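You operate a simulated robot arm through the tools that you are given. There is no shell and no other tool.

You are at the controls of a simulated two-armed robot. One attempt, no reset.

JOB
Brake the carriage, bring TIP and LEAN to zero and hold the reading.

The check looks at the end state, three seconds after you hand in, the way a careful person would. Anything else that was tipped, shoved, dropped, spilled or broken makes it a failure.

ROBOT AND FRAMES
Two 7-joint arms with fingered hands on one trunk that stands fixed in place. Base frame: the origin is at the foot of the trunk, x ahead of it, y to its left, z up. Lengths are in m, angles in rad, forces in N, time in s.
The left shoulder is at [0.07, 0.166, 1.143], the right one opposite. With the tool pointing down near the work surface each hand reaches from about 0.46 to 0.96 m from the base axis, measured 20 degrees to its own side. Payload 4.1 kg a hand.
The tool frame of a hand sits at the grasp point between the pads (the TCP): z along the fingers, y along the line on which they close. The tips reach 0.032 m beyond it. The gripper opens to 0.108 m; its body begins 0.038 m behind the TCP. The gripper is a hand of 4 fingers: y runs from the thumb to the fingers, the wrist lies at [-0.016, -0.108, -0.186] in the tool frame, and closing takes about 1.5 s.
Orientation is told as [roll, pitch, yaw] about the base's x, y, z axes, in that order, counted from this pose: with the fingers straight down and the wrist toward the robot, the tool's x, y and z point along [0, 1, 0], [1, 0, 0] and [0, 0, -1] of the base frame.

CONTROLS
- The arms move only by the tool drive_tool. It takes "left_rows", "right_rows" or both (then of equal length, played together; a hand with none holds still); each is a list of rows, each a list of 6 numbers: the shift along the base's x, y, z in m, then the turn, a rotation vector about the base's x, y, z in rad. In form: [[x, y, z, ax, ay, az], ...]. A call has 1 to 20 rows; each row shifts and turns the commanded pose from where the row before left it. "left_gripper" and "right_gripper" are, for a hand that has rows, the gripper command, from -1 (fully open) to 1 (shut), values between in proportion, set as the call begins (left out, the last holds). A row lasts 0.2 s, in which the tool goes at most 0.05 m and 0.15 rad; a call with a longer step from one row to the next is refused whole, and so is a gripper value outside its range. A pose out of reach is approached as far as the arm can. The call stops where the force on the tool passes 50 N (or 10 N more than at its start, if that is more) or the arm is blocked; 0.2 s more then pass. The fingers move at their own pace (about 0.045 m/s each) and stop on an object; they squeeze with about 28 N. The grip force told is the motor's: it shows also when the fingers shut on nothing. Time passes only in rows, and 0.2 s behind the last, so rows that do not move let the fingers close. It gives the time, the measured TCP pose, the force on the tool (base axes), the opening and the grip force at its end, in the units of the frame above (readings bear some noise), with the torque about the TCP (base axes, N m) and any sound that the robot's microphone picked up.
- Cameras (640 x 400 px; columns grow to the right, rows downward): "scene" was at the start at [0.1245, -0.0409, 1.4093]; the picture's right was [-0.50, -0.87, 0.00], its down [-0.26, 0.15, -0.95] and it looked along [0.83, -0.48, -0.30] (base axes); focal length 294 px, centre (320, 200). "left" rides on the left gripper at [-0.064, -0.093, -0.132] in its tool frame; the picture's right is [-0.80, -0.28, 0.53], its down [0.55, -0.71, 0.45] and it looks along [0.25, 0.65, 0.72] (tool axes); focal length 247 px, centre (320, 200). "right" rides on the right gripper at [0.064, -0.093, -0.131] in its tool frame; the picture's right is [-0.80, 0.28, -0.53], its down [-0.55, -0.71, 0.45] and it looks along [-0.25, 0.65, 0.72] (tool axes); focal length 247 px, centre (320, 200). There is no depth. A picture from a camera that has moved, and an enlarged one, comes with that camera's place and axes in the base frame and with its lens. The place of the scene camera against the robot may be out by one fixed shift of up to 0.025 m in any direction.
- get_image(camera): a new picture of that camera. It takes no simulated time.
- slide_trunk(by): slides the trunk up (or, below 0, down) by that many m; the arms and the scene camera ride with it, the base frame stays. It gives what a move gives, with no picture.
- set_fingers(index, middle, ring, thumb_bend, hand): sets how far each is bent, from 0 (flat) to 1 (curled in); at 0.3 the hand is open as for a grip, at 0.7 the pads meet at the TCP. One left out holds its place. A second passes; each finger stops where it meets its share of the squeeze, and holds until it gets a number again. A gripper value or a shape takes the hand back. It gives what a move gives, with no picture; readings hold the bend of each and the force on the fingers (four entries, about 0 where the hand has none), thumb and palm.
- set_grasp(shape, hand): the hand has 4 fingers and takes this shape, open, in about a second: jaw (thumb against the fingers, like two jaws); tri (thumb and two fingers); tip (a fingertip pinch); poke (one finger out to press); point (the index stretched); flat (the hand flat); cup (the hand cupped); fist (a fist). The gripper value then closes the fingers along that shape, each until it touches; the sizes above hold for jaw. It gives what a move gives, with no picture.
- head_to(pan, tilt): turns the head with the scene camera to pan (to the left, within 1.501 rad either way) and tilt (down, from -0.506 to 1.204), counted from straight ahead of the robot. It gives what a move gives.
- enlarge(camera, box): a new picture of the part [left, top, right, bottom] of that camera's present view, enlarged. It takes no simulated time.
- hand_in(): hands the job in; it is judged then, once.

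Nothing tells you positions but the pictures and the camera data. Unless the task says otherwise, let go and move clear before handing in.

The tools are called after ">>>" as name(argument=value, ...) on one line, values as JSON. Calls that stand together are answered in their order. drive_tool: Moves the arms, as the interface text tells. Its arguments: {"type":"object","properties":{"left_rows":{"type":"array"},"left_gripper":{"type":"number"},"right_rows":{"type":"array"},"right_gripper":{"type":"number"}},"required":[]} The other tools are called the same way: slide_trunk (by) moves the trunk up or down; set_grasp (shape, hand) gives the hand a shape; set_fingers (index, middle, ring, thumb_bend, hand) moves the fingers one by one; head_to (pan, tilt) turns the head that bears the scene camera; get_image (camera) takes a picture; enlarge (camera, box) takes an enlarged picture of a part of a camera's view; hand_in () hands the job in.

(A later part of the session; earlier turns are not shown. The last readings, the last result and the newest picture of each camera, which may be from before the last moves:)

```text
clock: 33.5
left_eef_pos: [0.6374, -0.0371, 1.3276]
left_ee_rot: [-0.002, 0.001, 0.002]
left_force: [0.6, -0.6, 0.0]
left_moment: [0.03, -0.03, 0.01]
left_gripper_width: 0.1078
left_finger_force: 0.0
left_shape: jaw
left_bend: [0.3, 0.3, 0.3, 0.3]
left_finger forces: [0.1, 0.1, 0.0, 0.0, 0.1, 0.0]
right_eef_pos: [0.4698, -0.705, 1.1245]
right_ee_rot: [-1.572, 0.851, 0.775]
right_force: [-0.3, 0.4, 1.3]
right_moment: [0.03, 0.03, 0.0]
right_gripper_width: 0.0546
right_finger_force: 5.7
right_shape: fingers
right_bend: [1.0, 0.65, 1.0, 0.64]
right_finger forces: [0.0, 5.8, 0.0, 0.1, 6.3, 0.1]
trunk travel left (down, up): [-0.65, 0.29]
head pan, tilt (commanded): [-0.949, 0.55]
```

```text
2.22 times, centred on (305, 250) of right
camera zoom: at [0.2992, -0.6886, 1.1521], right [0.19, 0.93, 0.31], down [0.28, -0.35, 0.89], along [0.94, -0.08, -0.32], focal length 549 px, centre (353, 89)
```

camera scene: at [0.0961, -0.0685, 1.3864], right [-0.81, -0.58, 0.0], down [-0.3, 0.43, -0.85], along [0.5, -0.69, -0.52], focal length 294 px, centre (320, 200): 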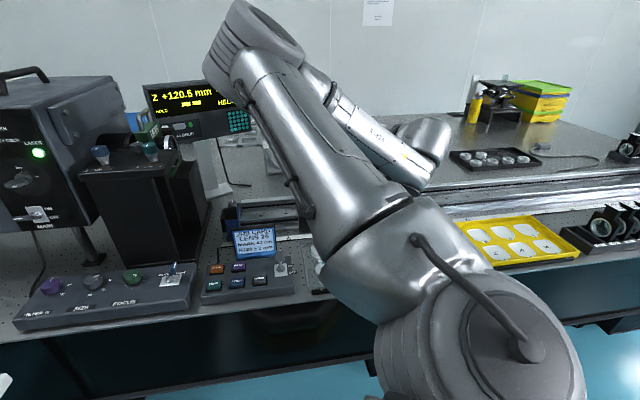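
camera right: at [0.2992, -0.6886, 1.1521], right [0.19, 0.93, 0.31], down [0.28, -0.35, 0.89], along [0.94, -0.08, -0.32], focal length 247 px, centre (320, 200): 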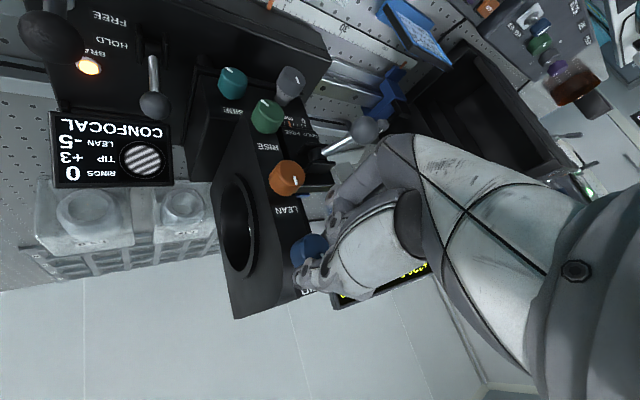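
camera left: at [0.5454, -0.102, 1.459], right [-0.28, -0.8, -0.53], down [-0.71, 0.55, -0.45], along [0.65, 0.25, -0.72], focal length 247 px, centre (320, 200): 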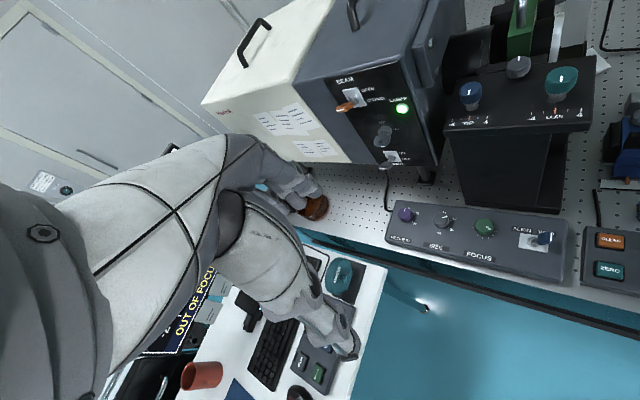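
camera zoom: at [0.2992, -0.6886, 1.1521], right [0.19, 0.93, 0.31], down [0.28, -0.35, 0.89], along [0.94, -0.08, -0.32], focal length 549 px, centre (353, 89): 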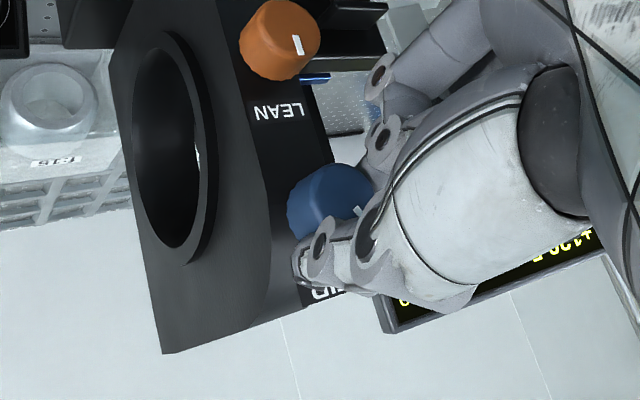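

TIP went from +4 to +3 turning counter-clockwise, so the direction is right. Continue turning.

>>> drive_tool(right_rows=[[0, 0, 0, -0.07, 0.0714, 0], [0, 0, 0, -0.07, 0.0714, 0], [0, 0, 0, -0.07, 0.0714, 0], [0, 0, 0, -0.07, 0.0714, 0], [0, 0, 0, -0.07, 0.0714, 0], [0, 0, 0, 0, 0, 0]])

>>> get_image(camera="right")

>>> enlarge(camera="right", box=[20, 30, 240, 200])

>>> get_image(camera="scene")

```text
clock: 34.9
left_eef_pos: [0.6389, -0.0369, 1.3271]
left_ee_rot: [-0.001, 0.0, 0.001]
left_force: [-0.4, 0.4, 0.2]
left_moment: [-0.01, 0.01, -0.02]
left_gripper_width: 0.1078
left_finger_force: 0.1
left_shape: jaw
left_bend: [0.3, 0.3, 0.3, 0.3]
left_finger forces: [0.1, 0.1, 0.1, 0.0, 0.1, 0.1]
right_eef_pos: [0.4693, -0.706, 1.1254]
right_ee_rot: [-1.571, 1.352, 0.775]
right_force: [1.5, 2.4, 3.0]
right_moment: [-0.02, -0.04, 0.11]
right_gripper_width: 0.0547
right_finger_force: 6.6
right_shape: fingers
right_bend: [1.0, 0.65, 1.0, 0.64]
right_finger forces: [0.0, 6.3, 0.0, 0.0, 6.9, 0.1]
trunk travel left (down, up): [-0.65, 0.29]
head pan, tilt (commanded): [-0.949, 0.55]
```

```text
taken
camera right: at [0.3181, -0.6701, 1.201], right [0.23, 0.97, -0.1], down [0.59, -0.05, 0.81], along [0.78, -0.24, -0.58], focal length 247 px, centre (320, 200)
```

right: 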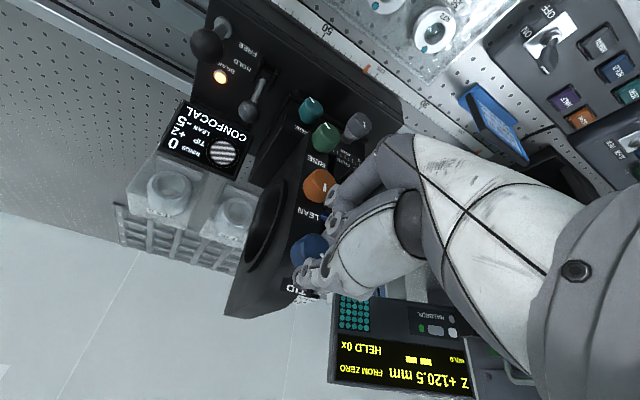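

```text
2.35 times, centred on (130, 115) of right
camera zoom: at [0.3181, -0.6701, 1.201], right [0.23, 0.97, -0.1], down [0.59, -0.05, 0.81], along [0.78, -0.24, -0.58], focal length 581 px, centre (767, 400)
```

zoom: 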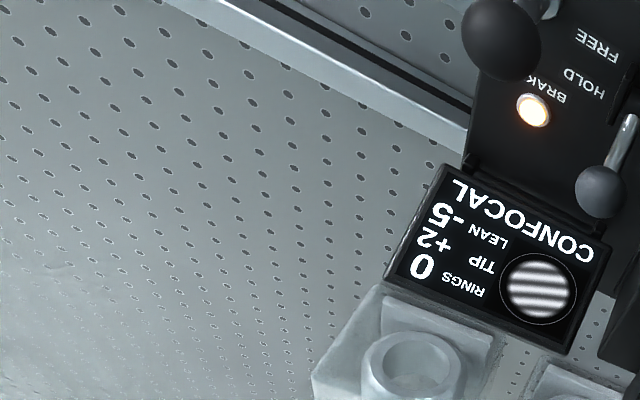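

```text
taken
camera scene: at [0.0958, -0.0668, 1.3865], right [-0.81, -0.58, 0.0], down [-0.3, 0.42, -0.85], along [0.5, -0.69, -0.52], focal length 294 px, centre (320, 200)
```

scene: 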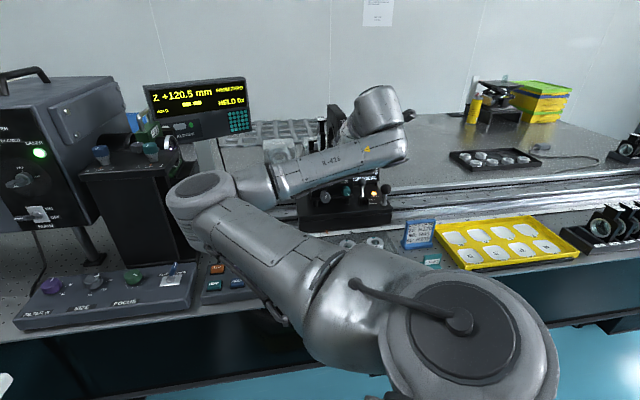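

TIP is now +2 after 1.0 rad, so about 0.5 rad per unit. I'll ratchet: open the pinch, rotate back 1.0 rad, and regrip.

>>> set_fingers(hand="right", middle=0.42, thumb_bend=0.42)

>>> drive_tool(right_rows=[[0, 0, 0, 0.098, -0.1, 0], [0, 0, 0, 0.098, -0.1, 0], [0, 0, 0, 0.098, -0.1, 0], [0, 0, 0, 0.098, -0.1, 0], [0, 0, 0, 0.098, -0.1, 0], [0, 0, 0, 0.098, -0.1, 0], [0, 0, 0, 0.098, -0.1, 0], [0, 0, 0, 0, 0, 0]])

>>> get_image(camera="right")

>>> enlarge(camera="right", box=[230, 160, 380, 340])

>>> enlarge(camera="right", box=[0, 120, 110, 290])

```text
clock: 35.9
left_eef_pos: [0.6383, -0.0371, 1.3272]
left_ee_rot: [0.001, -0.001, 0.002]
left_force: [0.0, 0.4, 0.6]
left_moment: [0.0, -0.02, 0.02]
left_gripper_width: 0.1074
left_finger_force: 0.0
left_shape: jaw
left_bend: [0.3, 0.3, 0.3, 0.3]
left_finger forces: [0.0, 0.1, 0.1, 0.1, 0.1, 0.0]
right_eef_pos: [0.4701, -0.7076, 1.124]
right_ee_rot: [-1.573, 1.351, 0.774]
right_force: [0.4, 0.3, 0.0]
right_moment: [0.0, 0.04, 0.01]
right_gripper_width: 0.0644
right_finger_force: 0.0
right_shape: fingers
right_bend: [1.0, 0.42, 1.0, 0.42]
right_finger forces: [0.0, 0.0, 0.0, 0.0, 0.0, 0.1]
trunk travel left (down, up): [-0.65, 0.29]
head pan, tilt (commanded): [-0.949, 0.55]
```

```text
clock: 37.7
left_eef_pos: [0.6376, -0.0368, 1.327]
left_ee_rot: [-0.001, 0.0, 0.002]
left_force: [0.3, 0.2, -0.4]
left_moment: [0.01, 0.0, -0.02]
left_gripper_width: 0.1075
left_finger_force: 0.1
left_shape: jaw
left_bend: [0.3, 0.3, 0.3, 0.3]
left_finger forces: [0.1, 0.0, 0.1, 0.0, 0.1, 0.0]
right_eef_pos: [0.4701, -0.7058, 1.126]
right_ee_rot: [-1.573, 0.37, 0.775]
right_force: [0.6, -0.5, -0.4]
right_moment: [0.01, 0.0, 0.0]
right_gripper_width: 0.0644
right_finger_force: 0.1
right_shape: fingers
right_bend: [1.0, 0.42, 1.0, 0.42]
right_finger forces: [0.1, 0.0, 0.0, 0.1, 0.0, 0.1]
trunk travel left (down, up): [-0.65, 0.29]
head pan, tilt (commanded): [-0.949, 0.55]
```

```text
taken
camera right: at [0.2987, -0.6885, 1.0979], right [0.02, 0.77, 0.64], down [-0.02, -0.64, 0.77], along [1.0, -0.03, 0.0], focal length 247 px, centre (320, 200)
```

right: 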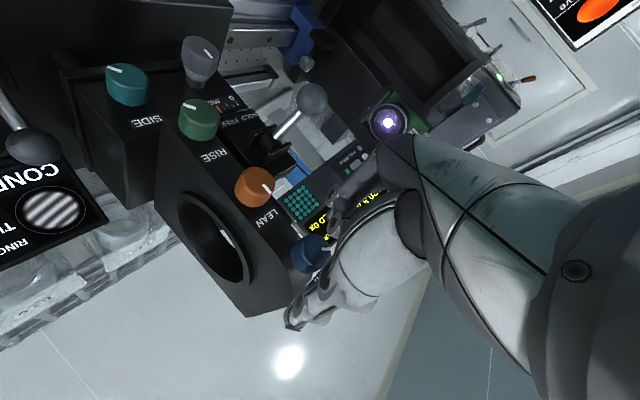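

```text
2.22 times, centred on (305, 250) of right
camera zoom: at [0.2987, -0.6885, 1.0979], right [0.02, 0.77, 0.64], down [-0.02, -0.64, 0.77], along [1.0, -0.03, 0.0], focal length 549 px, centre (353, 89)
```

zoom: 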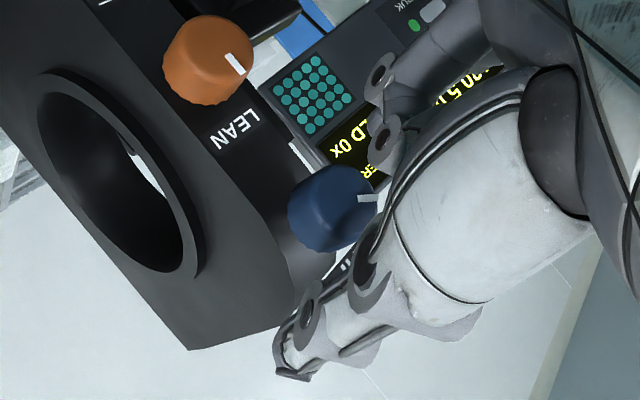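

```text
2.35 times, centred on (55, 205) of right
camera zoom: at [0.2987, -0.6885, 1.0979], right [0.02, 0.77, 0.64], down [-0.02, -0.64, 0.77], along [1.0, -0.03, 0.0], focal length 581 px, centre (944, 188)
```

zoom: 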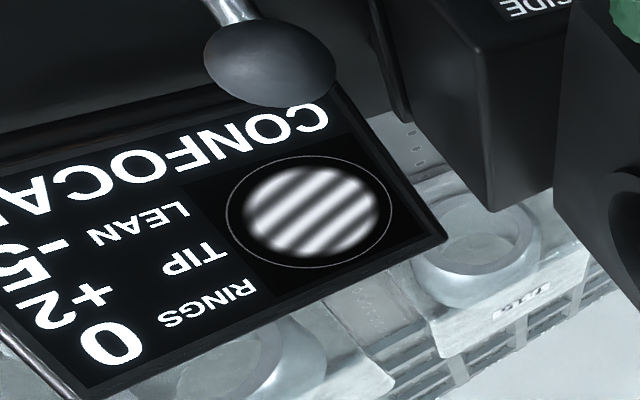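

Released cleanly, TIP holds at +2. Regrip and turn another ~0.9 rad counter-clockwise, checking along the way.

>>> set_fingers(hand="right", middle=0.7, thumb_bend=0.7)

>>> drive_tool(right_rows=[[0, 0, 0, -0.07, 0.0714, 0], [0, 0, 0, -0.07, 0.0714, 0], [0, 0, 0, -0.07, 0.0714, 0], [0, 0, 0, -0.07, 0.0714, 0], [0, 0, 0, -0.07, 0.0714, 0], [0, 0, 0, -0.07, 0.0714, 0], [0, 0, 0, -0.07, 0.0714, 0], [0, 0, 0, 0, 0, 0]])

>>> enlarge(camera="right", box=[20, 60, 240, 230])

>>> enlarge(camera="right", box=[230, 160, 380, 340])

```text
clock: 38.7
left_eef_pos: [0.638, -0.0382, 1.3264]
left_ee_rot: [0.0, -0.001, 0.002]
left_force: [-0.4, 0.2, 0.2]
left_moment: [0.04, -0.02, 0.01]
left_gripper_width: 0.1076
left_finger_force: 0.0
left_shape: jaw
left_bend: [0.3, 0.3, 0.3, 0.3]
left_finger forces: [0.1, 0.0, 0.1, 0.0, 0.1, 0.0]
right_eef_pos: [0.4691, -0.7063, 1.1254]
right_ee_rot: [-1.572, 0.372, 0.776]
right_force: [-0.2, -0.4, 0.9]
right_moment: [-0.02, 0.01, 0.02]
right_gripper_width: 0.0544
right_finger_force: 6.0
right_shape: fingers
right_bend: [1.0, 0.65, 1.0, 0.64]
right_finger forces: [0.0, 6.0, 0.1, 0.0, 6.5, 0.0]
trunk travel left (down, up): [-0.65, 0.29]
head pan, tilt (commanded): [-0.949, 0.55]
```

```text
clock: 40.5
left_eef_pos: [0.6377, -0.0377, 1.3276]
left_ee_rot: [-0.002, -0.001, 0.003]
left_force: [0.1, 0.2, 0.8]
left_moment: [0.01, -0.03, 0.05]
left_gripper_width: 0.1076
left_finger_force: 0.0
left_shape: jaw
left_bend: [0.3, 0.3, 0.3, 0.3]
left_finger forces: [0.1, 0.1, 0.0, 0.0, 0.1, 0.0]
right_eef_pos: [0.4686, -0.7061, 1.1257]
right_ee_rot: [-1.571, 1.071, 0.775]
right_force: [0.4, 1.2, 1.9]
right_moment: [-0.05, -0.03, 0.0]
right_gripper_width: 0.0545
right_finger_force: 6.5
right_shape: fingers
right_bend: [1.0, 0.65, 1.0, 0.64]
right_finger forces: [0.1, 6.1, 0.0, 0.1, 6.9, 0.1]
trunk travel left (down, up): [-0.65, 0.29]
head pan, tilt (commanded): [-0.949, 0.55]
```

```text
2.35 times, centred on (130, 145) of right
camera zoom: at [0.3048, -0.6824, 1.1751], right [0.22, 0.97, 0.13], down [0.42, -0.22, 0.88], along [0.88, -0.14, -0.45], focal length 581 px, centre (767, 329)
```

zoom: 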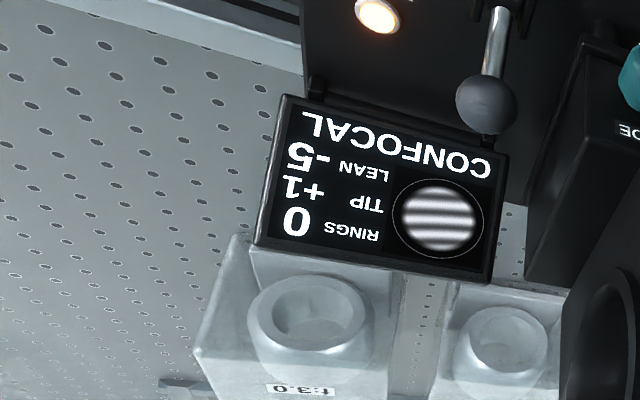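

```text
2.22 times, centred on (305, 250) of right
camera zoom: at [0.3048, -0.6824, 1.1751], right [0.22, 0.97, 0.13], down [0.42, -0.22, 0.88], along [0.88, -0.14, -0.45], focal length 549 px, centre (353, 89)
```

zoom: 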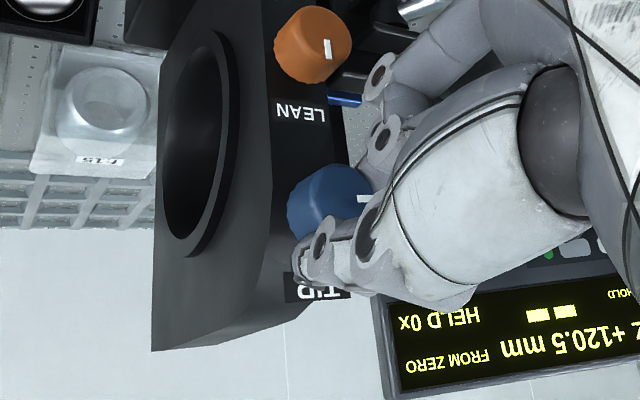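

TIP is +1. Continue in 0.1 rad steps to find where it flips to 0.

>>> drive_tool(right_rows=[[0, 0, 0, -0.07, 0.0714, 0], [0, 0, 0, 0, 0, 0]])

>>> enlarge(camera="right", box=[60, 60, 240, 200])

```text
clock: 41.1
left_eef_pos: [0.6375, -0.0378, 1.3272]
left_ee_rot: [-0.002, 0.001, 0.001]
left_force: [-0.2, 0.4, -0.4]
left_moment: [0.0, -0.01, -0.01]
left_gripper_width: 0.1077
left_finger_force: 0.0
left_shape: jaw
left_bend: [0.3, 0.3, 0.3, 0.3]
left_finger forces: [0.0, 0.1, 0.0, 0.0, 0.0, 0.0]
right_eef_pos: [0.4697, -0.707, 1.1243]
right_ee_rot: [-1.576, 1.172, 0.775]
right_force: [0.2, 0.6, 1.9]
right_moment: [0.0, 0.0, 0.0]
right_gripper_width: 0.0544
right_finger_force: 6.3
right_shape: fingers
right_bend: [1.0, 0.65, 1.0, 0.64]
right_finger forces: [0.1, 5.9, 0.1, 0.0, 7.1, 0.0]
trunk travel left (down, up): [-0.65, 0.29]
head pan, tilt (commanded): [-0.949, 0.55]
```

```text
2.86 times, centred on (150, 130) of right
camera zoom: at [0.3088, -0.6785, 1.1848], right [0.23, 0.97, 0.05], down [0.48, -0.16, 0.86], along [0.85, -0.18, -0.5], focal length 706 px, centre (806, 400)
```

zoom: 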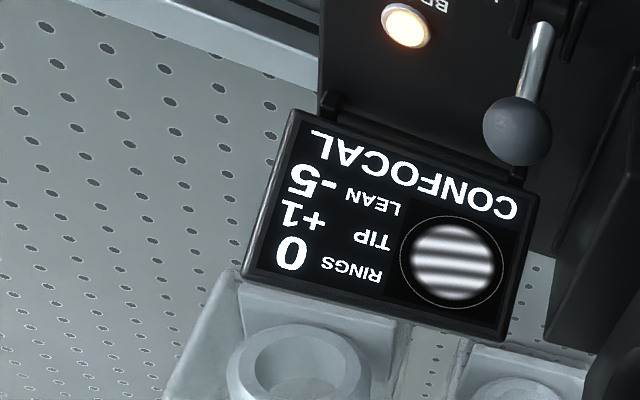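

>>> drive_tool(right_rows=[[0, 0, 0, -0.07, 0.0714, 0], [0, 0, 0, 0, 0, 0]])

>>> enlarge(camera="right", box=[60, 40, 260, 200])

```text
clock: 41.7
left_eef_pos: [0.6376, -0.0367, 1.3265]
left_ee_rot: [-0.003, -0.001, 0.003]
left_force: [0.2, 0.0, 0.0]
left_moment: [0.02, 0.0, 0.02]
left_gripper_width: 0.1073
left_finger_force: 0.2
left_shape: jaw
left_bend: [0.3, 0.3, 0.3, 0.3]
left_finger forces: [0.0, 0.1, 0.0, 0.1, 0.0, 0.0]
right_eef_pos: [0.4677, -0.7057, 1.1236]
right_ee_rot: [-1.574, 1.274, 0.772]
right_force: [1.1, -0.1, 2.5]
right_moment: [-0.01, -0.08, 0.06]
right_gripper_width: 0.0547
right_finger_force: 6.7
right_shape: fingers
right_bend: [1.0, 0.65, 1.0, 0.64]
right_finger forces: [0.0, 5.7, 0.0, 0.1, 7.4, 0.1]
trunk travel left (down, up): [-0.65, 0.29]
head pan, tilt (commanded): [-0.949, 0.55]
```

```text
2.50 times, centred on (160, 120) of right
camera zoom: at [0.3133, -0.674, 1.1936], right [0.23, 0.97, -0.04], down [0.54, -0.1, 0.84], along [0.81, -0.21, -0.55], focal length 617 px, centre (720, 400)
```

zoom: 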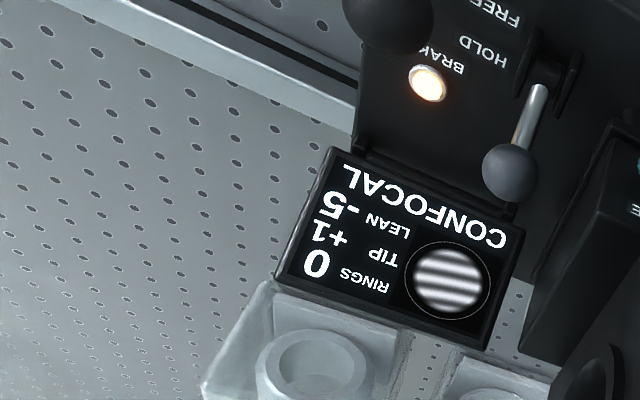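

>>> drive_tool(right_rows=[[0, 0, 0, -0.07, 0.0714, 0], [0, 0, 0, 0, 0, 0]])

>>> enlarge(camera="right", box=[60, 40, 260, 200])

>>> get_image(camera="scene")

```text
clock: 42.3
left_eef_pos: [0.6383, -0.0377, 1.3263]
left_ee_rot: [-0.001, -0.002, 0.002]
left_force: [-0.6, -0.4, 0.1]
left_moment: [0.02, 0.02, -0.02]
left_gripper_width: 0.1079
left_finger_force: 0.0
left_shape: jaw
left_bend: [0.3, 0.3, 0.3, 0.3]
left_finger forces: [0.0, 0.1, 0.0, 0.0, 0.0, 0.0]
right_eef_pos: [0.4699, -0.7058, 1.1244]
right_ee_rot: [-1.574, 1.372, 0.77]
right_force: [1.7, 0.3, 2.1]
right_moment: [-0.04, -0.04, 0.0]
right_gripper_width: 0.0546
right_finger_force: 6.3
right_shape: fingers
right_bend: [1.0, 0.65, 1.0, 0.64]
right_finger forces: [0.0, 5.5, 0.0, 0.1, 7.2, 0.1]
trunk travel left (down, up): [-0.65, 0.29]
head pan, tilt (commanded): [-0.949, 0.55]
```

```text
2.50 times, centred on (160, 120) of right
camera zoom: at [0.3185, -0.6687, 1.2022], right [0.22, 0.97, -0.12], down [0.6, -0.04, 0.8], along [0.77, -0.25, -0.59], focal length 617 px, centre (720, 400)
```

zoom: 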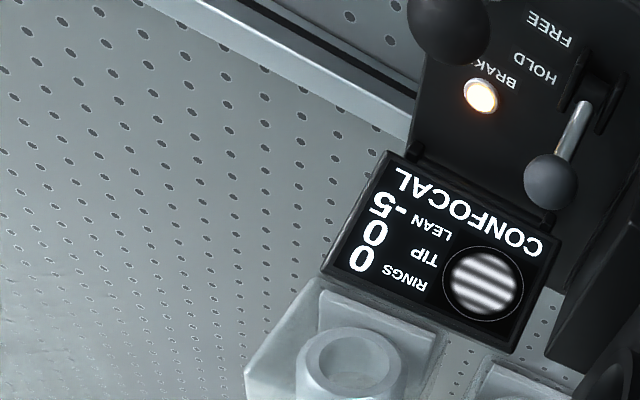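

```text
taken
camera scene: at [0.0958, -0.0673, 1.3865], right [-0.81, -0.58, 0.0], down [-0.3, 0.42, -0.85], along [0.5, -0.69, -0.52], focal length 294 px, centre (320, 200)
```

scene: 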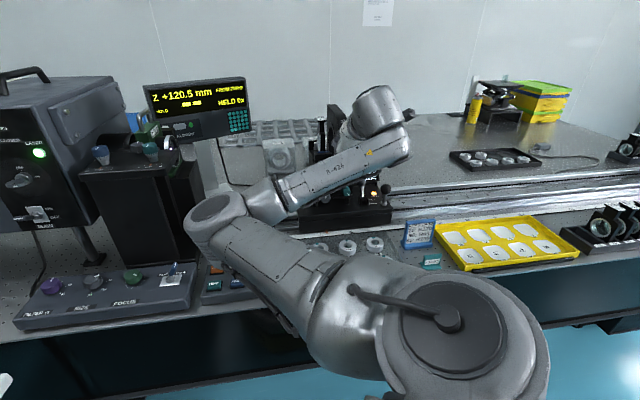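

TIP just flipped to 0. I'll turn another ~0.25 rad to sit in the middle of zero rather than at its edge.

>>> drive_tool(right_rows=[[0, 0, 0, -0.056, 0.0571, 0], [0, 0, 0, -0.056, 0.0571, 0], [0, 0, 0, -0.056, 0.0571, 0], [0, 0, 0, 0, 0, 0]])

>>> get_image(camera="right")

>>> enlarge(camera="right", box=[100, 40, 300, 200])

```text
clock: 43.3
left_eef_pos: [0.6374, -0.0375, 1.3266]
left_ee_rot: [-0.002, 0.0, 0.002]
left_force: [-0.2, 0.1, 0.4]
left_moment: [-0.03, 0.02, 0.04]
left_gripper_width: 0.1074
left_finger_force: 0.1
left_shape: jaw
left_bend: [0.3, 0.3, 0.3, 0.3]
left_finger forces: [0.0, 0.1, 0.0, 0.1, 0.1, 0.0]
right_eef_pos: [0.4698, -0.7059, 1.1249]
right_ee_rot: [1.598, 1.53, -2.338]
right_force: [-1.0, 0.5, 1.1]
right_moment: [0.0, -0.03, -0.02]
right_gripper_width: 0.0549
right_finger_force: 6.4
right_shape: fingers
right_bend: [1.0, 0.65, 1.0, 0.64]
right_finger forces: [0.1, 5.8, 0.0, 0.1, 7.1, 0.0]
trunk travel left (down, up): [-0.65, 0.29]
head pan, tilt (commanded): [-0.949, 0.55]
```

```text
taken
camera right: at [0.3338, -0.654, 1.2195], right [0.19, 0.93, -0.32], down [0.73, 0.09, 0.68], along [0.66, -0.36, -0.66], focal length 247 px, centre (320, 200)
```

right: 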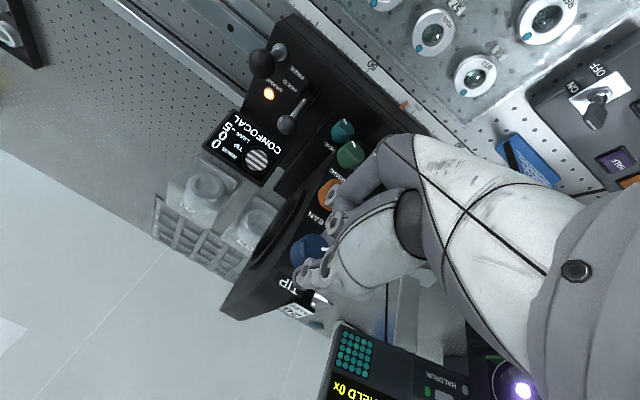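

```text
2.50 times, centred on (200, 120) of right
camera zoom: at [0.3338, -0.654, 1.2195], right [0.19, 0.93, -0.32], down [0.73, 0.09, 0.68], along [0.66, -0.36, -0.66], focal length 617 px, centre (620, 400)
```

zoom: 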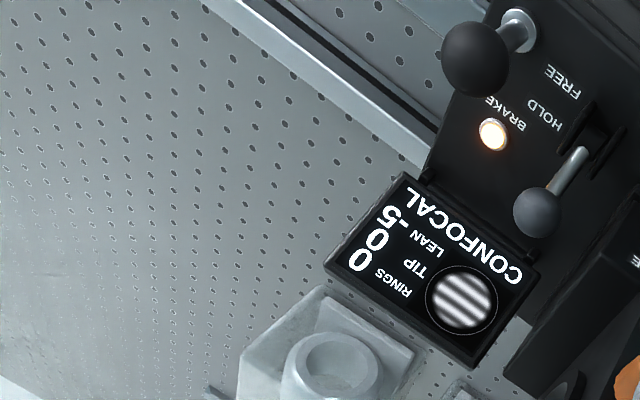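

>>> enlarge(camera="right", box=[200, 100, 290, 190])

```text
4.44 times, centred on (245, 145) of right
camera zoom: at [0.3338, -0.654, 1.2195], right [0.19, 0.93, -0.32], down [0.73, 0.09, 0.68], along [0.66, -0.36, -0.66], focal length 1098 px, centre (653, 444)
```

zoom: 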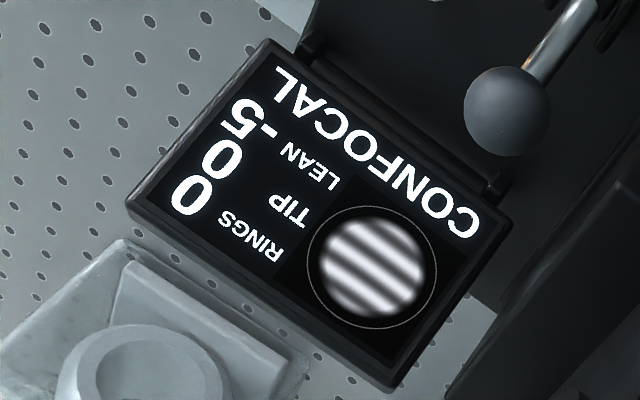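

TIP is 0 with fringes parallel to the display's horizontal. I'll release TIP, back away along the normal, and confirm it holds.

>>> set_fingers(hand="right", middle=0.42, thumb_bend=0.42)

>>> drive_tool(right_rows=[[-0.014, 0.0143, 0, 0, 0, 0], [-0.014, 0.0143, 0, 0, 0, 0], [-0.014, 0.0143, 0, 0, 0, 0]])

>>> get_image(camera="right")

>>> enlarge(camera="right", box=[200, 70, 340, 190])

>>> get_image(camera="scene")

```text
clock: 44.3
left_eef_pos: [0.6366, -0.0346, 1.3272]
left_ee_rot: [-0.001, 0.001, 0.001]
left_force: [0.1, 0.5, -0.3]
left_moment: [0.01, 0.0, -0.02]
left_gripper_width: 0.1077
left_finger_force: 0.1
left_shape: jaw
left_bend: [0.3, 0.3, 0.3, 0.3]
left_finger forces: [0.1, 0.1, 0.0, 0.1, 0.0, 0.0]
right_eef_pos: [0.4689, -0.7035, 1.1267]
right_ee_rot: [1.632, 1.531, -2.302]
right_force: [-1.1, 4.2, 5.9]
right_moment: [0.23, -0.07, 0.07]
right_gripper_width: 0.0647
right_finger_force: 3.8
right_shape: fingers
right_bend: [1.0, 0.46, 1.0, 0.42]
right_finger forces: [0.0, 7.7, 0.1, 0.0, 0.1, 0.0]
trunk travel left (down, up): [-0.65, 0.29]
head pan, tilt (commanded): [-0.949, 0.55]
```

```text
clock: 45.1
left_eef_pos: [0.6384, -0.0373, 1.3265]
left_ee_rot: [-0.001, 0.0, 0.001]
left_force: [0.8, -0.7, 0.5]
left_moment: [-0.05, -0.02, 0.01]
left_gripper_width: 0.1076
left_finger_force: 0.1
left_shape: jaw
left_bend: [0.3, 0.3, 0.3, 0.3]
left_finger forces: [0.0, 0.1, 0.0, 0.1, 0.0, 0.0]
right_eef_pos: [0.4278, -0.6637, 1.1243]
right_ee_rot: [1.593, 1.531, -2.346]
right_force: [0.4, 0.2, 1.0]
right_moment: [0.0, -0.01, -0.01]
right_gripper_width: 0.0645
right_finger_force: 0.1
right_shape: fingers
right_bend: [1.0, 0.42, 1.0, 0.42]
right_finger forces: [0.0, 0.0, 0.0, 0.0, 0.0, 0.0]
trunk travel left (down, up): [-0.65, 0.29]
head pan, tilt (commanded): [-0.949, 0.55]
```

```text
taken
camera right: at [0.2921, -0.6124, 1.2188], right [0.19, 0.93, -0.31], down [0.72, 0.08, 0.68], along [0.66, -0.36, -0.66], focal length 247 px, centre (320, 200)
```

right: 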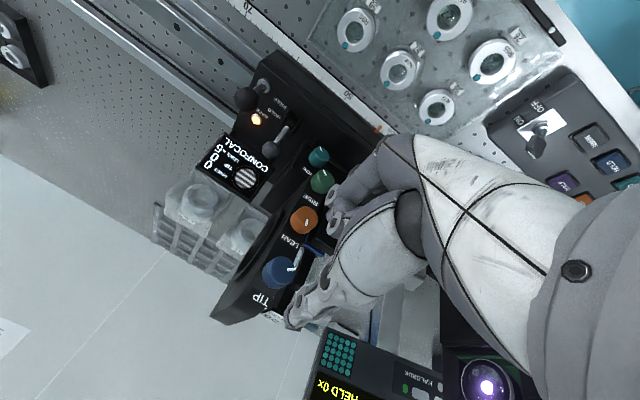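

```text
3.33 times, centred on (270, 130) of right
camera zoom: at [0.2921, -0.6124, 1.2188], right [0.19, 0.93, -0.31], down [0.72, 0.08, 0.68], along [0.66, -0.36, -0.66], focal length 823 px, centre (487, 433)
```

zoom: 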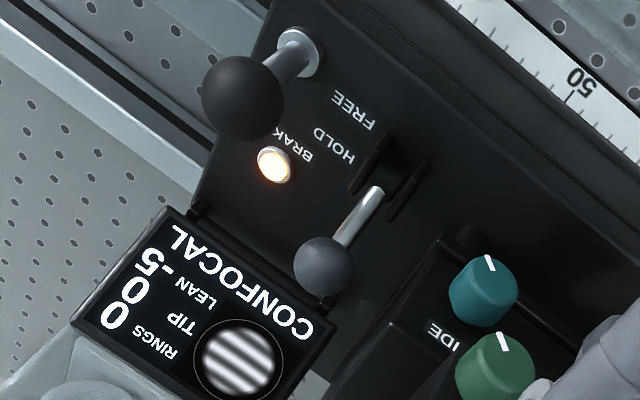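

```text
taken
camera scene: at [0.0957, -0.0676, 1.3865], right [-0.81, -0.58, 0.0], down [-0.3, 0.42, -0.85], along [0.5, -0.69, -0.52], focal length 294 px, centre (320, 200)
```

scene: 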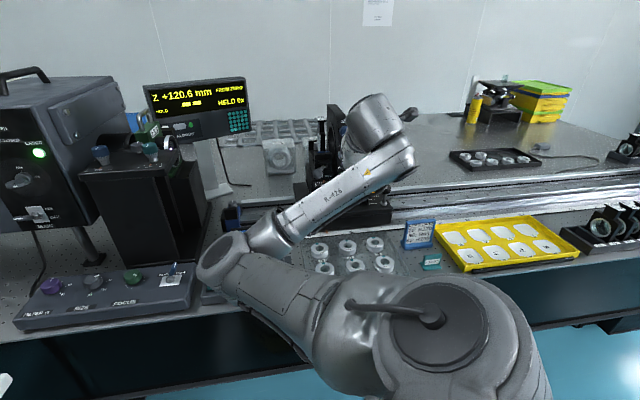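

TIP holds at 0; Z reads +120.6. For LEAN I want the same fingers-down roll (display visible), but the elbow hangs low over the keypad there, so I'll raise the trunk 0.2 m first and check.

>>> slide_trunk(by=0.2)

>>> get_image(camera="scene")

>>> get_image(camera="right")

```text
clock: 47.2
left_eef_pos: [0.6378, -0.0374, 1.5259]
left_ee_rot: [0.002, 0.0, 0.002]
left_force: [-0.5, -0.4, -0.7]
left_moment: [-0.04, 0.0, 0.02]
left_gripper_width: 0.1075
left_finger_force: 0.0
left_shape: jaw
left_bend: [0.3, 0.3, 0.3, 0.3]
left_finger forces: [0.0, 0.0, 0.0, 0.1, 0.0, 0.0]
right_eef_pos: [0.4301, -0.6636, 1.3241]
right_ee_rot: [1.585, 1.531, -2.352]
right_force: [-0.9, -0.3, -0.3]
right_moment: [0.02, 0.02, -0.03]
right_gripper_width: 0.0645
right_finger_force: 0.0
right_shape: fingers
right_bend: [1.0, 0.42, 1.0, 0.42]
right_finger forces: [0.0, 0.0, 0.1, 0.0, 0.1, 0.1]
trunk travel left (down, up): [-0.85, 0.09]
head pan, tilt (commanded): [-0.949, 0.55]
```

```text
taken
camera scene: at [0.096, -0.0676, 1.5864], right [-0.81, -0.58, 0.0], down [-0.3, 0.42, -0.85], along [0.5, -0.69, -0.52], focal length 294 px, centre (320, 200)
```

scene: 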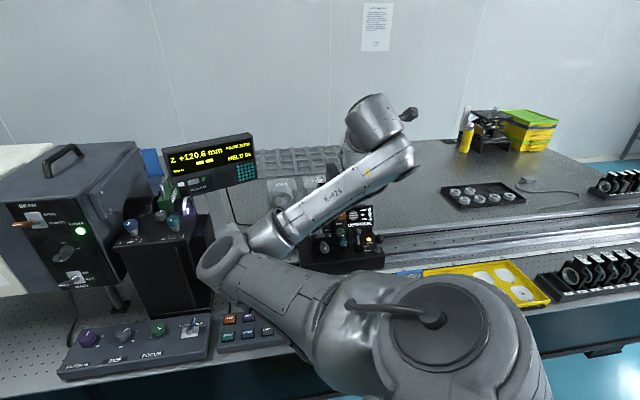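

```text
taken
camera right: at [0.2925, -0.6125, 1.4187], right [0.19, 0.93, -0.32], down [0.72, 0.09, 0.68], along [0.66, -0.36, -0.66], focal length 247 px, centre (320, 200)
```

right: 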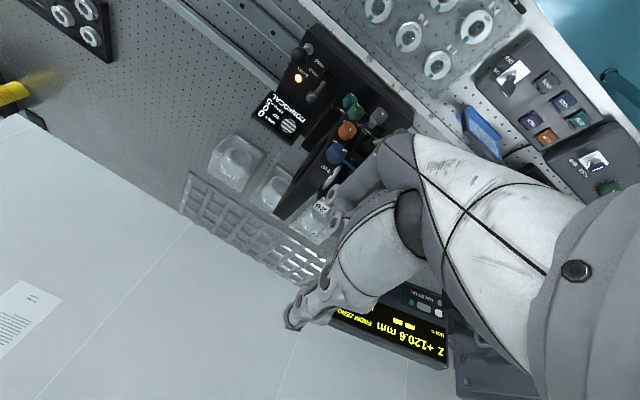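

The scene camera now even sees the display over the arm. I'll lower the right hand to LEAN height while staying in front of the knobs.

>>> drive_tool(right_rows=[[0, 0, -0.0436, 0, 0, 0], [0, 0, -0.0436, 0, 0, 0], [0, 0, -0.0436, 0, 0, 0], [0, 0, -0.0436, 0, 0, 0], [0, 0, -0.0436, 0, 0, 0], [0, 0, -0.0436, 0, 0, 0], [0, 0, 0, 0, 0, 0]])

>>> get_image(camera="scene")

>>> get_image(camera="right")

```text
clock: 48.8
left_eef_pos: [0.6392, -0.0374, 1.5262]
left_ee_rot: [0.0, 0.0, 0.003]
left_force: [-0.3, 0.3, 0.0]
left_moment: [0.02, 0.01, -0.01]
left_gripper_width: 0.1076
left_finger_force: 0.1
left_shape: jaw
left_bend: [0.3, 0.3, 0.3, 0.3]
left_finger forces: [0.0, 0.0, 0.0, 0.0, 0.0, 0.0]
right_eef_pos: [0.4285, -0.6653, 1.1839]
right_ee_rot: [1.583, 1.533, -2.353]
right_force: [0.8, 0.2, 0.1]
right_moment: [0.0, 0.03, 0.01]
right_gripper_width: 0.0644
right_finger_force: 0.0
right_shape: fingers
right_bend: [1.0, 0.42, 1.0, 0.42]
right_finger forces: [0.0, 0.0, 0.1, 0.1, 0.0, 0.0]
right hand out of reach, approached as far as the arm can: row 4, 5, 6
trunk travel left (down, up): [-0.85, 0.09]
head pan, tilt (commanded): [-0.949, 0.55]
```

```text
taken
camera scene: at [0.0961, -0.0668, 1.5865], right [-0.81, -0.58, 0.0], down [-0.3, 0.42, -0.85], along [0.5, -0.69, -0.52], focal length 294 px, centre (320, 200)
```

scene: 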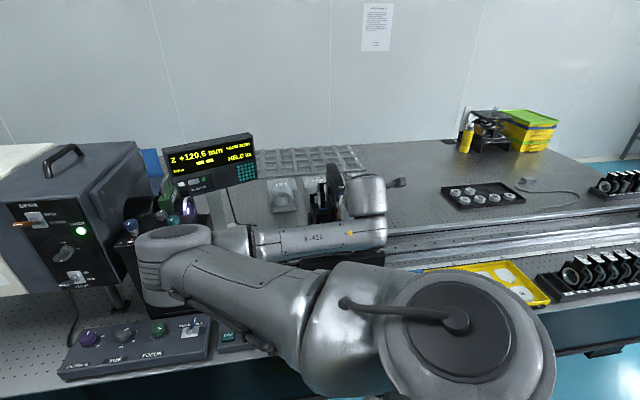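

```text
taken
camera right: at [0.2926, -0.6127, 1.2777], right [0.19, 0.93, -0.32], down [0.73, 0.09, 0.68], along [0.66, -0.36, -0.66], focal length 247 px, centre (320, 200)
```

right: 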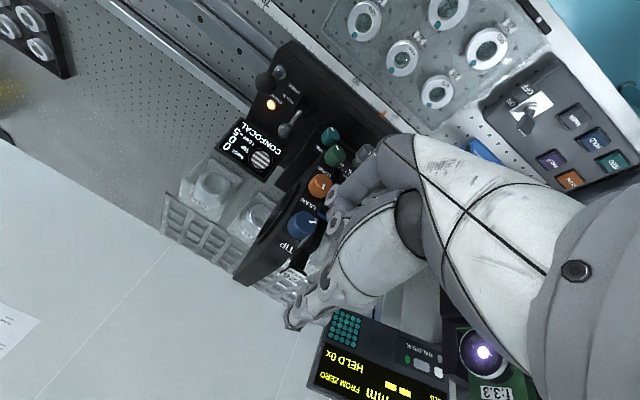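

With the trunk that high, LEAN height is out of reach for this wrist pose; the limit suggests the trunk at about +0.06 m. I'll slide down 0.13 m (hand stays clear in front of the knobs).

>>> slide_trunk(by=-0.13)

>>> get_image(camera="scene")

>>> get_image(camera="right")

```text
clock: 50.4
left_eef_pos: [0.6375, -0.037, 1.3965]
left_ee_rot: [-0.001, 0.001, 0.0]
left_force: [0.2, -0.1, -1.0]
left_moment: [-0.01, 0.0, -0.01]
left_gripper_width: 0.1078
left_finger_force: 0.1
left_shape: jaw
left_bend: [0.3, 0.3, 0.3, 0.3]
left_finger forces: [0.1, 0.0, 0.1, 0.0, 0.1, 0.1]
right_eef_pos: [0.4286, -0.6655, 1.0532]
right_ee_rot: [1.584, 1.53, -2.351]
right_force: [0.1, 0.1, -0.2]
right_moment: [0.0, 0.0, 0.0]
right_gripper_width: 0.0644
right_finger_force: 0.1
right_shape: fingers
right_bend: [1.0, 0.42, 1.0, 0.42]
right_finger forces: [0.1, 0.0, 0.1, 0.0, 0.1, 0.0]
trunk travel left (down, up): [-0.72, 0.22]
head pan, tilt (commanded): [-0.949, 0.55]
```

```text
taken
camera scene: at [0.0957, -0.0674, 1.4565], right [-0.81, -0.58, 0.0], down [-0.3, 0.42, -0.85], along [0.5, -0.69, -0.52], focal length 294 px, centre (320, 200)
```

scene: 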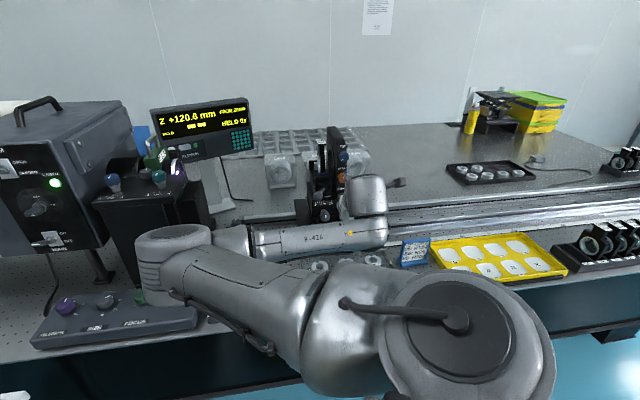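

```text
taken
camera right: at [0.2921, -0.6132, 1.1476], right [0.19, 0.93, -0.31], down [0.72, 0.09, 0.68], along [0.66, -0.36, -0.66], focal length 247 px, centre (320, 200)
```

right: 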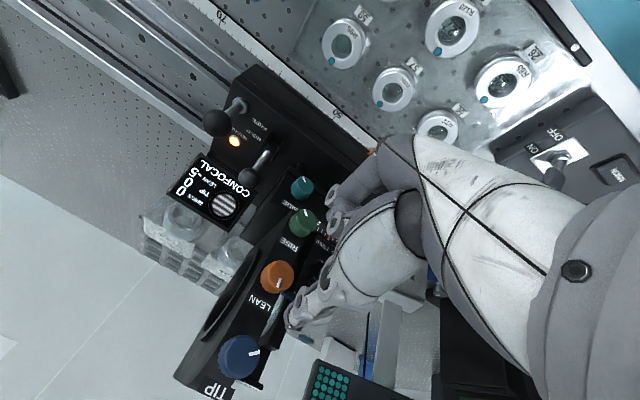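

Good – hand at LEAN height, elbow at a safe height. I'll test how much further the hand can roll this way (it gives the start of a clockwise stroke).

>>> drive_tool(right_rows=[[0, 0, 0.002, -0.098, 0.1, 0], [0, 0, 0.002, -0.098, 0.1, 0], [0, 0, 0.002, -0.098, 0.1, 0], [0, 0, 0.002, -0.098, 0.1, 0], [0, 0, 0, 0, 0, 0]])

>>> get_image(camera="scene")

>>> get_image(camera="right")

```text
clock: 51.6
left_eef_pos: [0.6381, -0.0367, 1.3961]
left_ee_rot: [-0.001, -0.001, 0.003]
left_force: [0.7, -0.6, 0.1]
left_moment: [-0.01, 0.01, -0.01]
left_gripper_width: 0.1076
left_finger_force: 0.1
left_shape: jaw
left_bend: [0.3, 0.3, 0.3, 0.3]
left_finger forces: [0.0, 0.1, 0.1, 0.1, 0.0, 0.0]
right_eef_pos: [0.4285, -0.6648, 1.0608]
right_ee_rot: [1.568, 0.971, -2.366]
right_force: [-0.4, 0.1, -0.1]
right_moment: [-0.05, 0.01, 0.06]
right_gripper_width: 0.0647
right_finger_force: 0.0
right_shape: fingers
right_bend: [1.0, 0.42, 1.0, 0.42]
right_finger forces: [0.0, 0.0, 0.0, 0.0, 0.0, 0.1]
trunk travel left (down, up): [-0.72, 0.22]
head pan, tilt (commanded): [-0.949, 0.55]
```

```text
taken
camera scene: at [0.0959, -0.0674, 1.4565], right [-0.81, -0.58, 0.0], down [-0.3, 0.42, -0.85], along [0.5, -0.69, -0.52], focal length 294 px, centre (320, 200)
```

scene: 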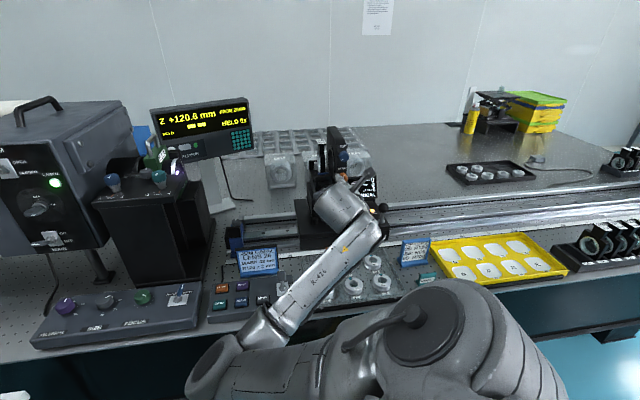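

```text
taken
camera right: at [0.3357, -0.571, 1.1733], right [-0.02, 0.73, -0.68], down [0.92, 0.28, 0.27], along [0.39, -0.63, -0.68], focal length 247 px, centre (320, 200)
```

right: 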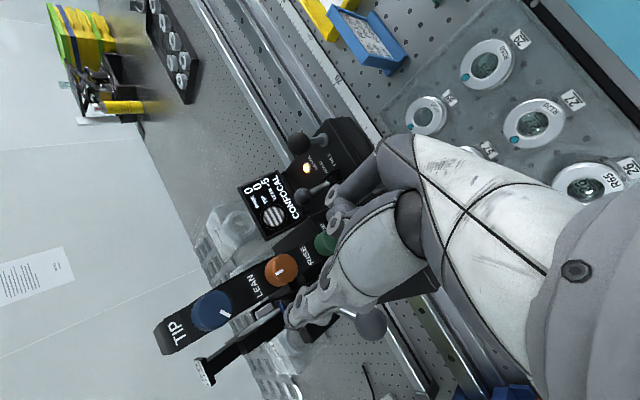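

The hand reaches this roll with the elbow safely in front of the bench edge. Check alignment with the LEAN knob.

>>> enlarge(camera="right", box=[220, 210, 340, 330])

>>> enlarge(camera="right", box=[220, 140, 350, 250])

```text
3.33 times, centred on (280, 270) of right
camera zoom: at [0.3357, -0.571, 1.1733], right [-0.02, 0.73, -0.68], down [0.92, 0.28, 0.27], along [0.39, -0.63, -0.68], focal length 823 px, centre (453, -33)
```

zoom: 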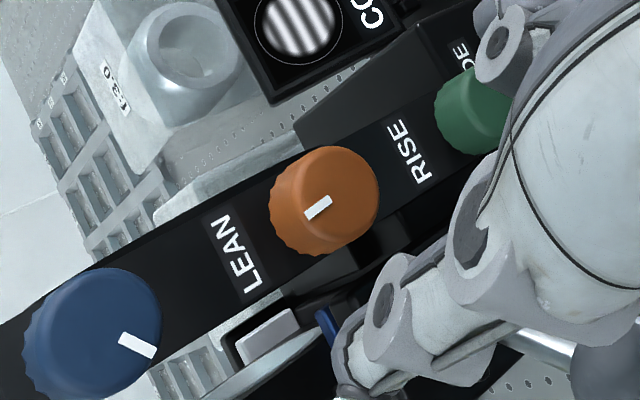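

```text
3.64 times, centred on (285, 195) of right
camera zoom: at [0.3357, -0.571, 1.1733], right [-0.02, 0.73, -0.68], down [0.92, 0.28, 0.27], along [0.39, -0.63, -0.68], focal length 898 px, centre (447, 218)
```

zoom: 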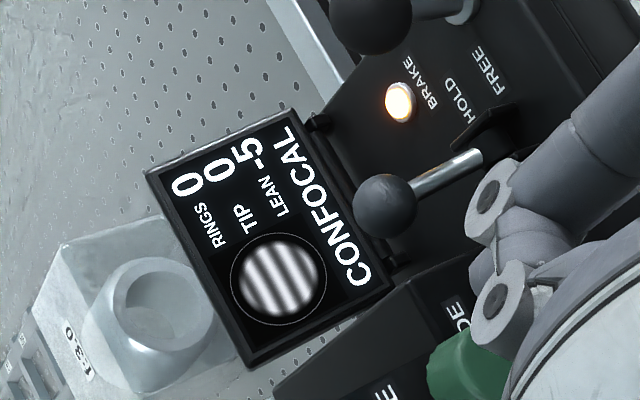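

Alignment on LEAN is within a millimetre or two. Advance ~5.4 cm along the normal and pinch.

>>> drive_tool(right_rows=[[0.0063, -0.00643, 0, 0, 0, 0], [0.0063, -0.00643, 0, 0, 0, 0], [0.0063, -0.00643, 0, 0, 0, 0], [0.0063, -0.00643, 0, 0, 0, 0], [0.0063, -0.00643, 0, 0, 0, 0], [0.0063, -0.00643, 0, 0, 0, 0], [0, 0, 0, 0, 0, 0]])

>>> get_image(camera="right")

>>> enlarge(camera="right", box=[240, 150, 380, 330])

```text
clock: 53.2
left_eef_pos: [0.6384, -0.0365, 1.3966]
left_ee_rot: [-0.002, 0.001, 0.003]
left_force: [0.3, -0.3, -0.2]
left_moment: [0.02, 0.0, 0.03]
left_gripper_width: 0.1075
left_finger_force: 0.1
left_shape: jaw
left_bend: [0.3, 0.3, 0.3, 0.3]
left_finger forces: [0.0, 0.1, 0.0, 0.0, 0.0, 0.0]
right_eef_pos: [0.4656, -0.7029, 1.0598]
right_ee_rot: [1.569, 0.969, -2.365]
right_force: [0.8, -0.1, 0.1]
right_moment: [-0.01, 0.0, -0.01]
right_gripper_width: 0.0646
right_finger_force: 0.0
right_shape: fingers
right_bend: [1.0, 0.42, 1.0, 0.42]
right_finger forces: [0.0, 0.0, 0.1, 0.0, 0.0, 0.0]
trunk travel left (down, up): [-0.72, 0.22]
head pan, tilt (commanded): [-0.949, 0.55]
```

```text
taken
camera right: at [0.3726, -0.6099, 1.1729], right [-0.02, 0.73, -0.68], down [0.92, 0.28, 0.27], along [0.39, -0.62, -0.68], focal length 247 px, centre (320, 200)
```

right: 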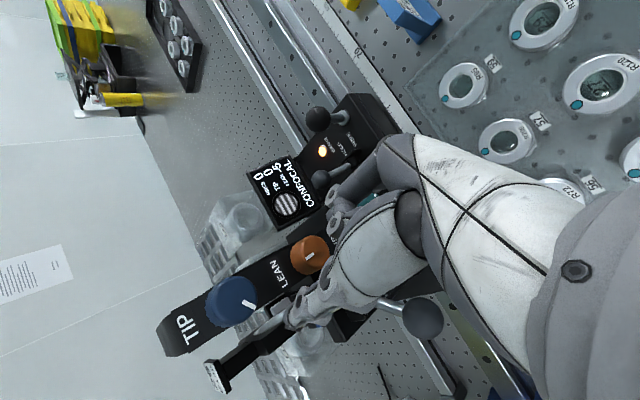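

```text
2.22 times, centred on (310, 240) of right
camera zoom: at [0.3726, -0.6099, 1.1729], right [-0.02, 0.73, -0.68], down [0.92, 0.28, 0.27], along [0.39, -0.62, -0.68], focal length 549 px, centre (342, 111)
```

zoom: 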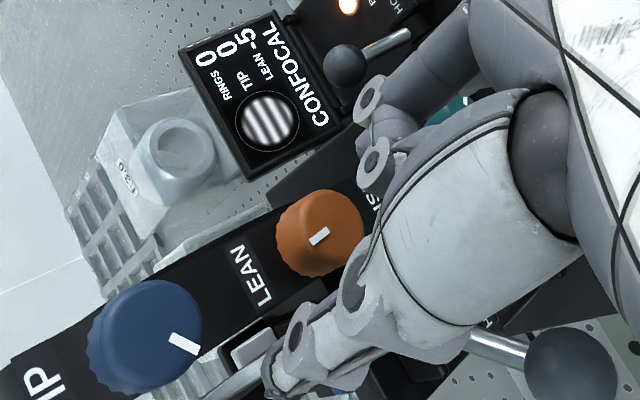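

>>> set_fingers(hand="right", middle=0.7, thumb_bend=0.7)

>>> drive_tool(right_rows=[[0, 0, 0, 0.07, -0.0714, 0], [0, 0, 0, 0.07, -0.0714, 0], [0, 0, 0, 0.07, -0.0714, 0], [0, 0, 0, 0.07, -0.0714, 0], [0, 0, 0, 0.07, -0.0714, 0], [0, 0, 0, 0, 0, 0]])

>>> get_image(camera="right")

>>> enlarge(camera="right", box=[200, 100, 340, 250])

```text
clock: 54.2
left_eef_pos: [0.6376, -0.0373, 1.397]
left_ee_rot: [-0.002, 0.001, 0.002]
left_force: [-0.3, -0.8, -1.2]
left_moment: [-0.01, -0.01, 0.02]
left_gripper_width: 0.1074
left_finger_force: 0.0
left_shape: jaw
left_bend: [0.3, 0.3, 0.3, 0.3]
left_finger forces: [0.0, 0.0, 0.0, 0.0, 0.0, 0.0]
right_eef_pos: [0.4662, -0.7042, 1.0586]
right_ee_rot: [1.568, 0.97, -2.366]
right_force: [-2.0, 2.0, -2.1]
right_moment: [0.08, 0.04, -0.02]
right_gripper_width: 0.0543
right_finger_force: 6.8
right_shape: fingers
right_bend: [1.0, 0.64, 1.0, 0.64]
right_finger forces: [0.1, 7.5, 0.0, 0.1, 5.6, 0.1]
trunk travel left (down, up): [-0.72, 0.22]
head pan, tilt (commanded): [-0.949, 0.55]
```

```text
clock: 55.6
left_eef_pos: [0.6384, -0.0371, 1.3965]
left_ee_rot: [0.0, 0.0, 0.002]
left_force: [-0.2, -0.2, 0.0]
left_moment: [-0.03, 0.02, -0.03]
left_gripper_width: 0.1075
left_finger_force: 0.0
left_shape: jaw
left_bend: [0.3, 0.3, 0.3, 0.3]
left_finger forces: [0.1, 0.0, 0.1, 0.1, 0.0, 0.0]
right_eef_pos: [0.4659, -0.7037, 1.0602]
right_ee_rot: [1.565, 1.471, -2.37]
right_force: [-0.4, -0.8, -1.8]
right_moment: [0.05, 0.11, 0.02]
right_gripper_width: 0.0539
right_finger_force: 7.1
right_shape: fingers
right_bend: [1.0, 0.63, 1.0, 0.65]
right_finger forces: [0.2, 7.6, 0.0, 0.1, 5.5, 0.0]
trunk travel left (down, up): [-0.72, 0.22]
head pan, tilt (commanded): [-0.949, 0.55]
```

```text
taken
camera right: at [0.3336, -0.6477, 1.1587], right [0.17, 0.92, -0.36], down [0.75, 0.11, 0.65], along [0.63, -0.38, -0.67], focal length 247 px, centre (320, 200)
```

right: 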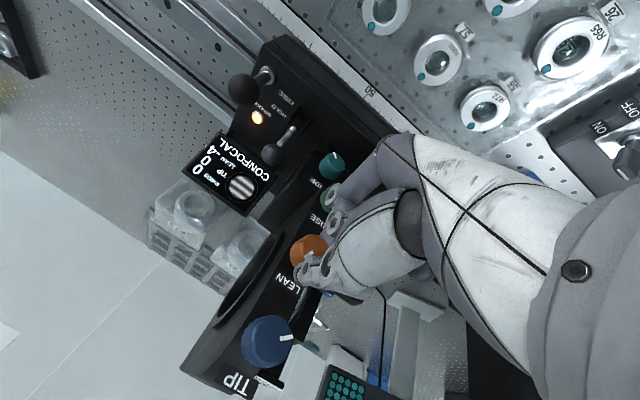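

```text
2.67 times, centred on (270, 175) of right
camera zoom: at [0.3336, -0.6477, 1.1587], right [0.17, 0.92, -0.36], down [0.75, 0.11, 0.65], along [0.63, -0.38, -0.67], focal length 659 px, centre (453, 267)
```

zoom: 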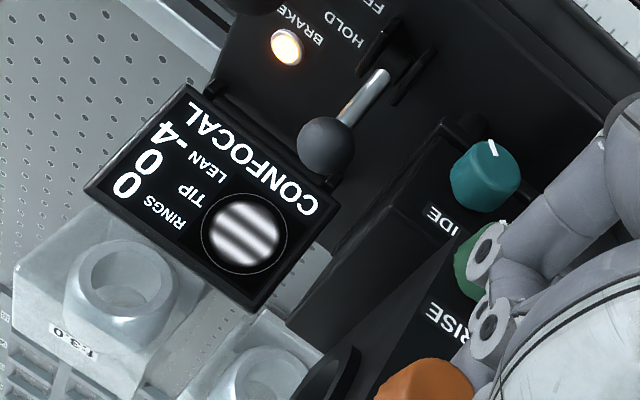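

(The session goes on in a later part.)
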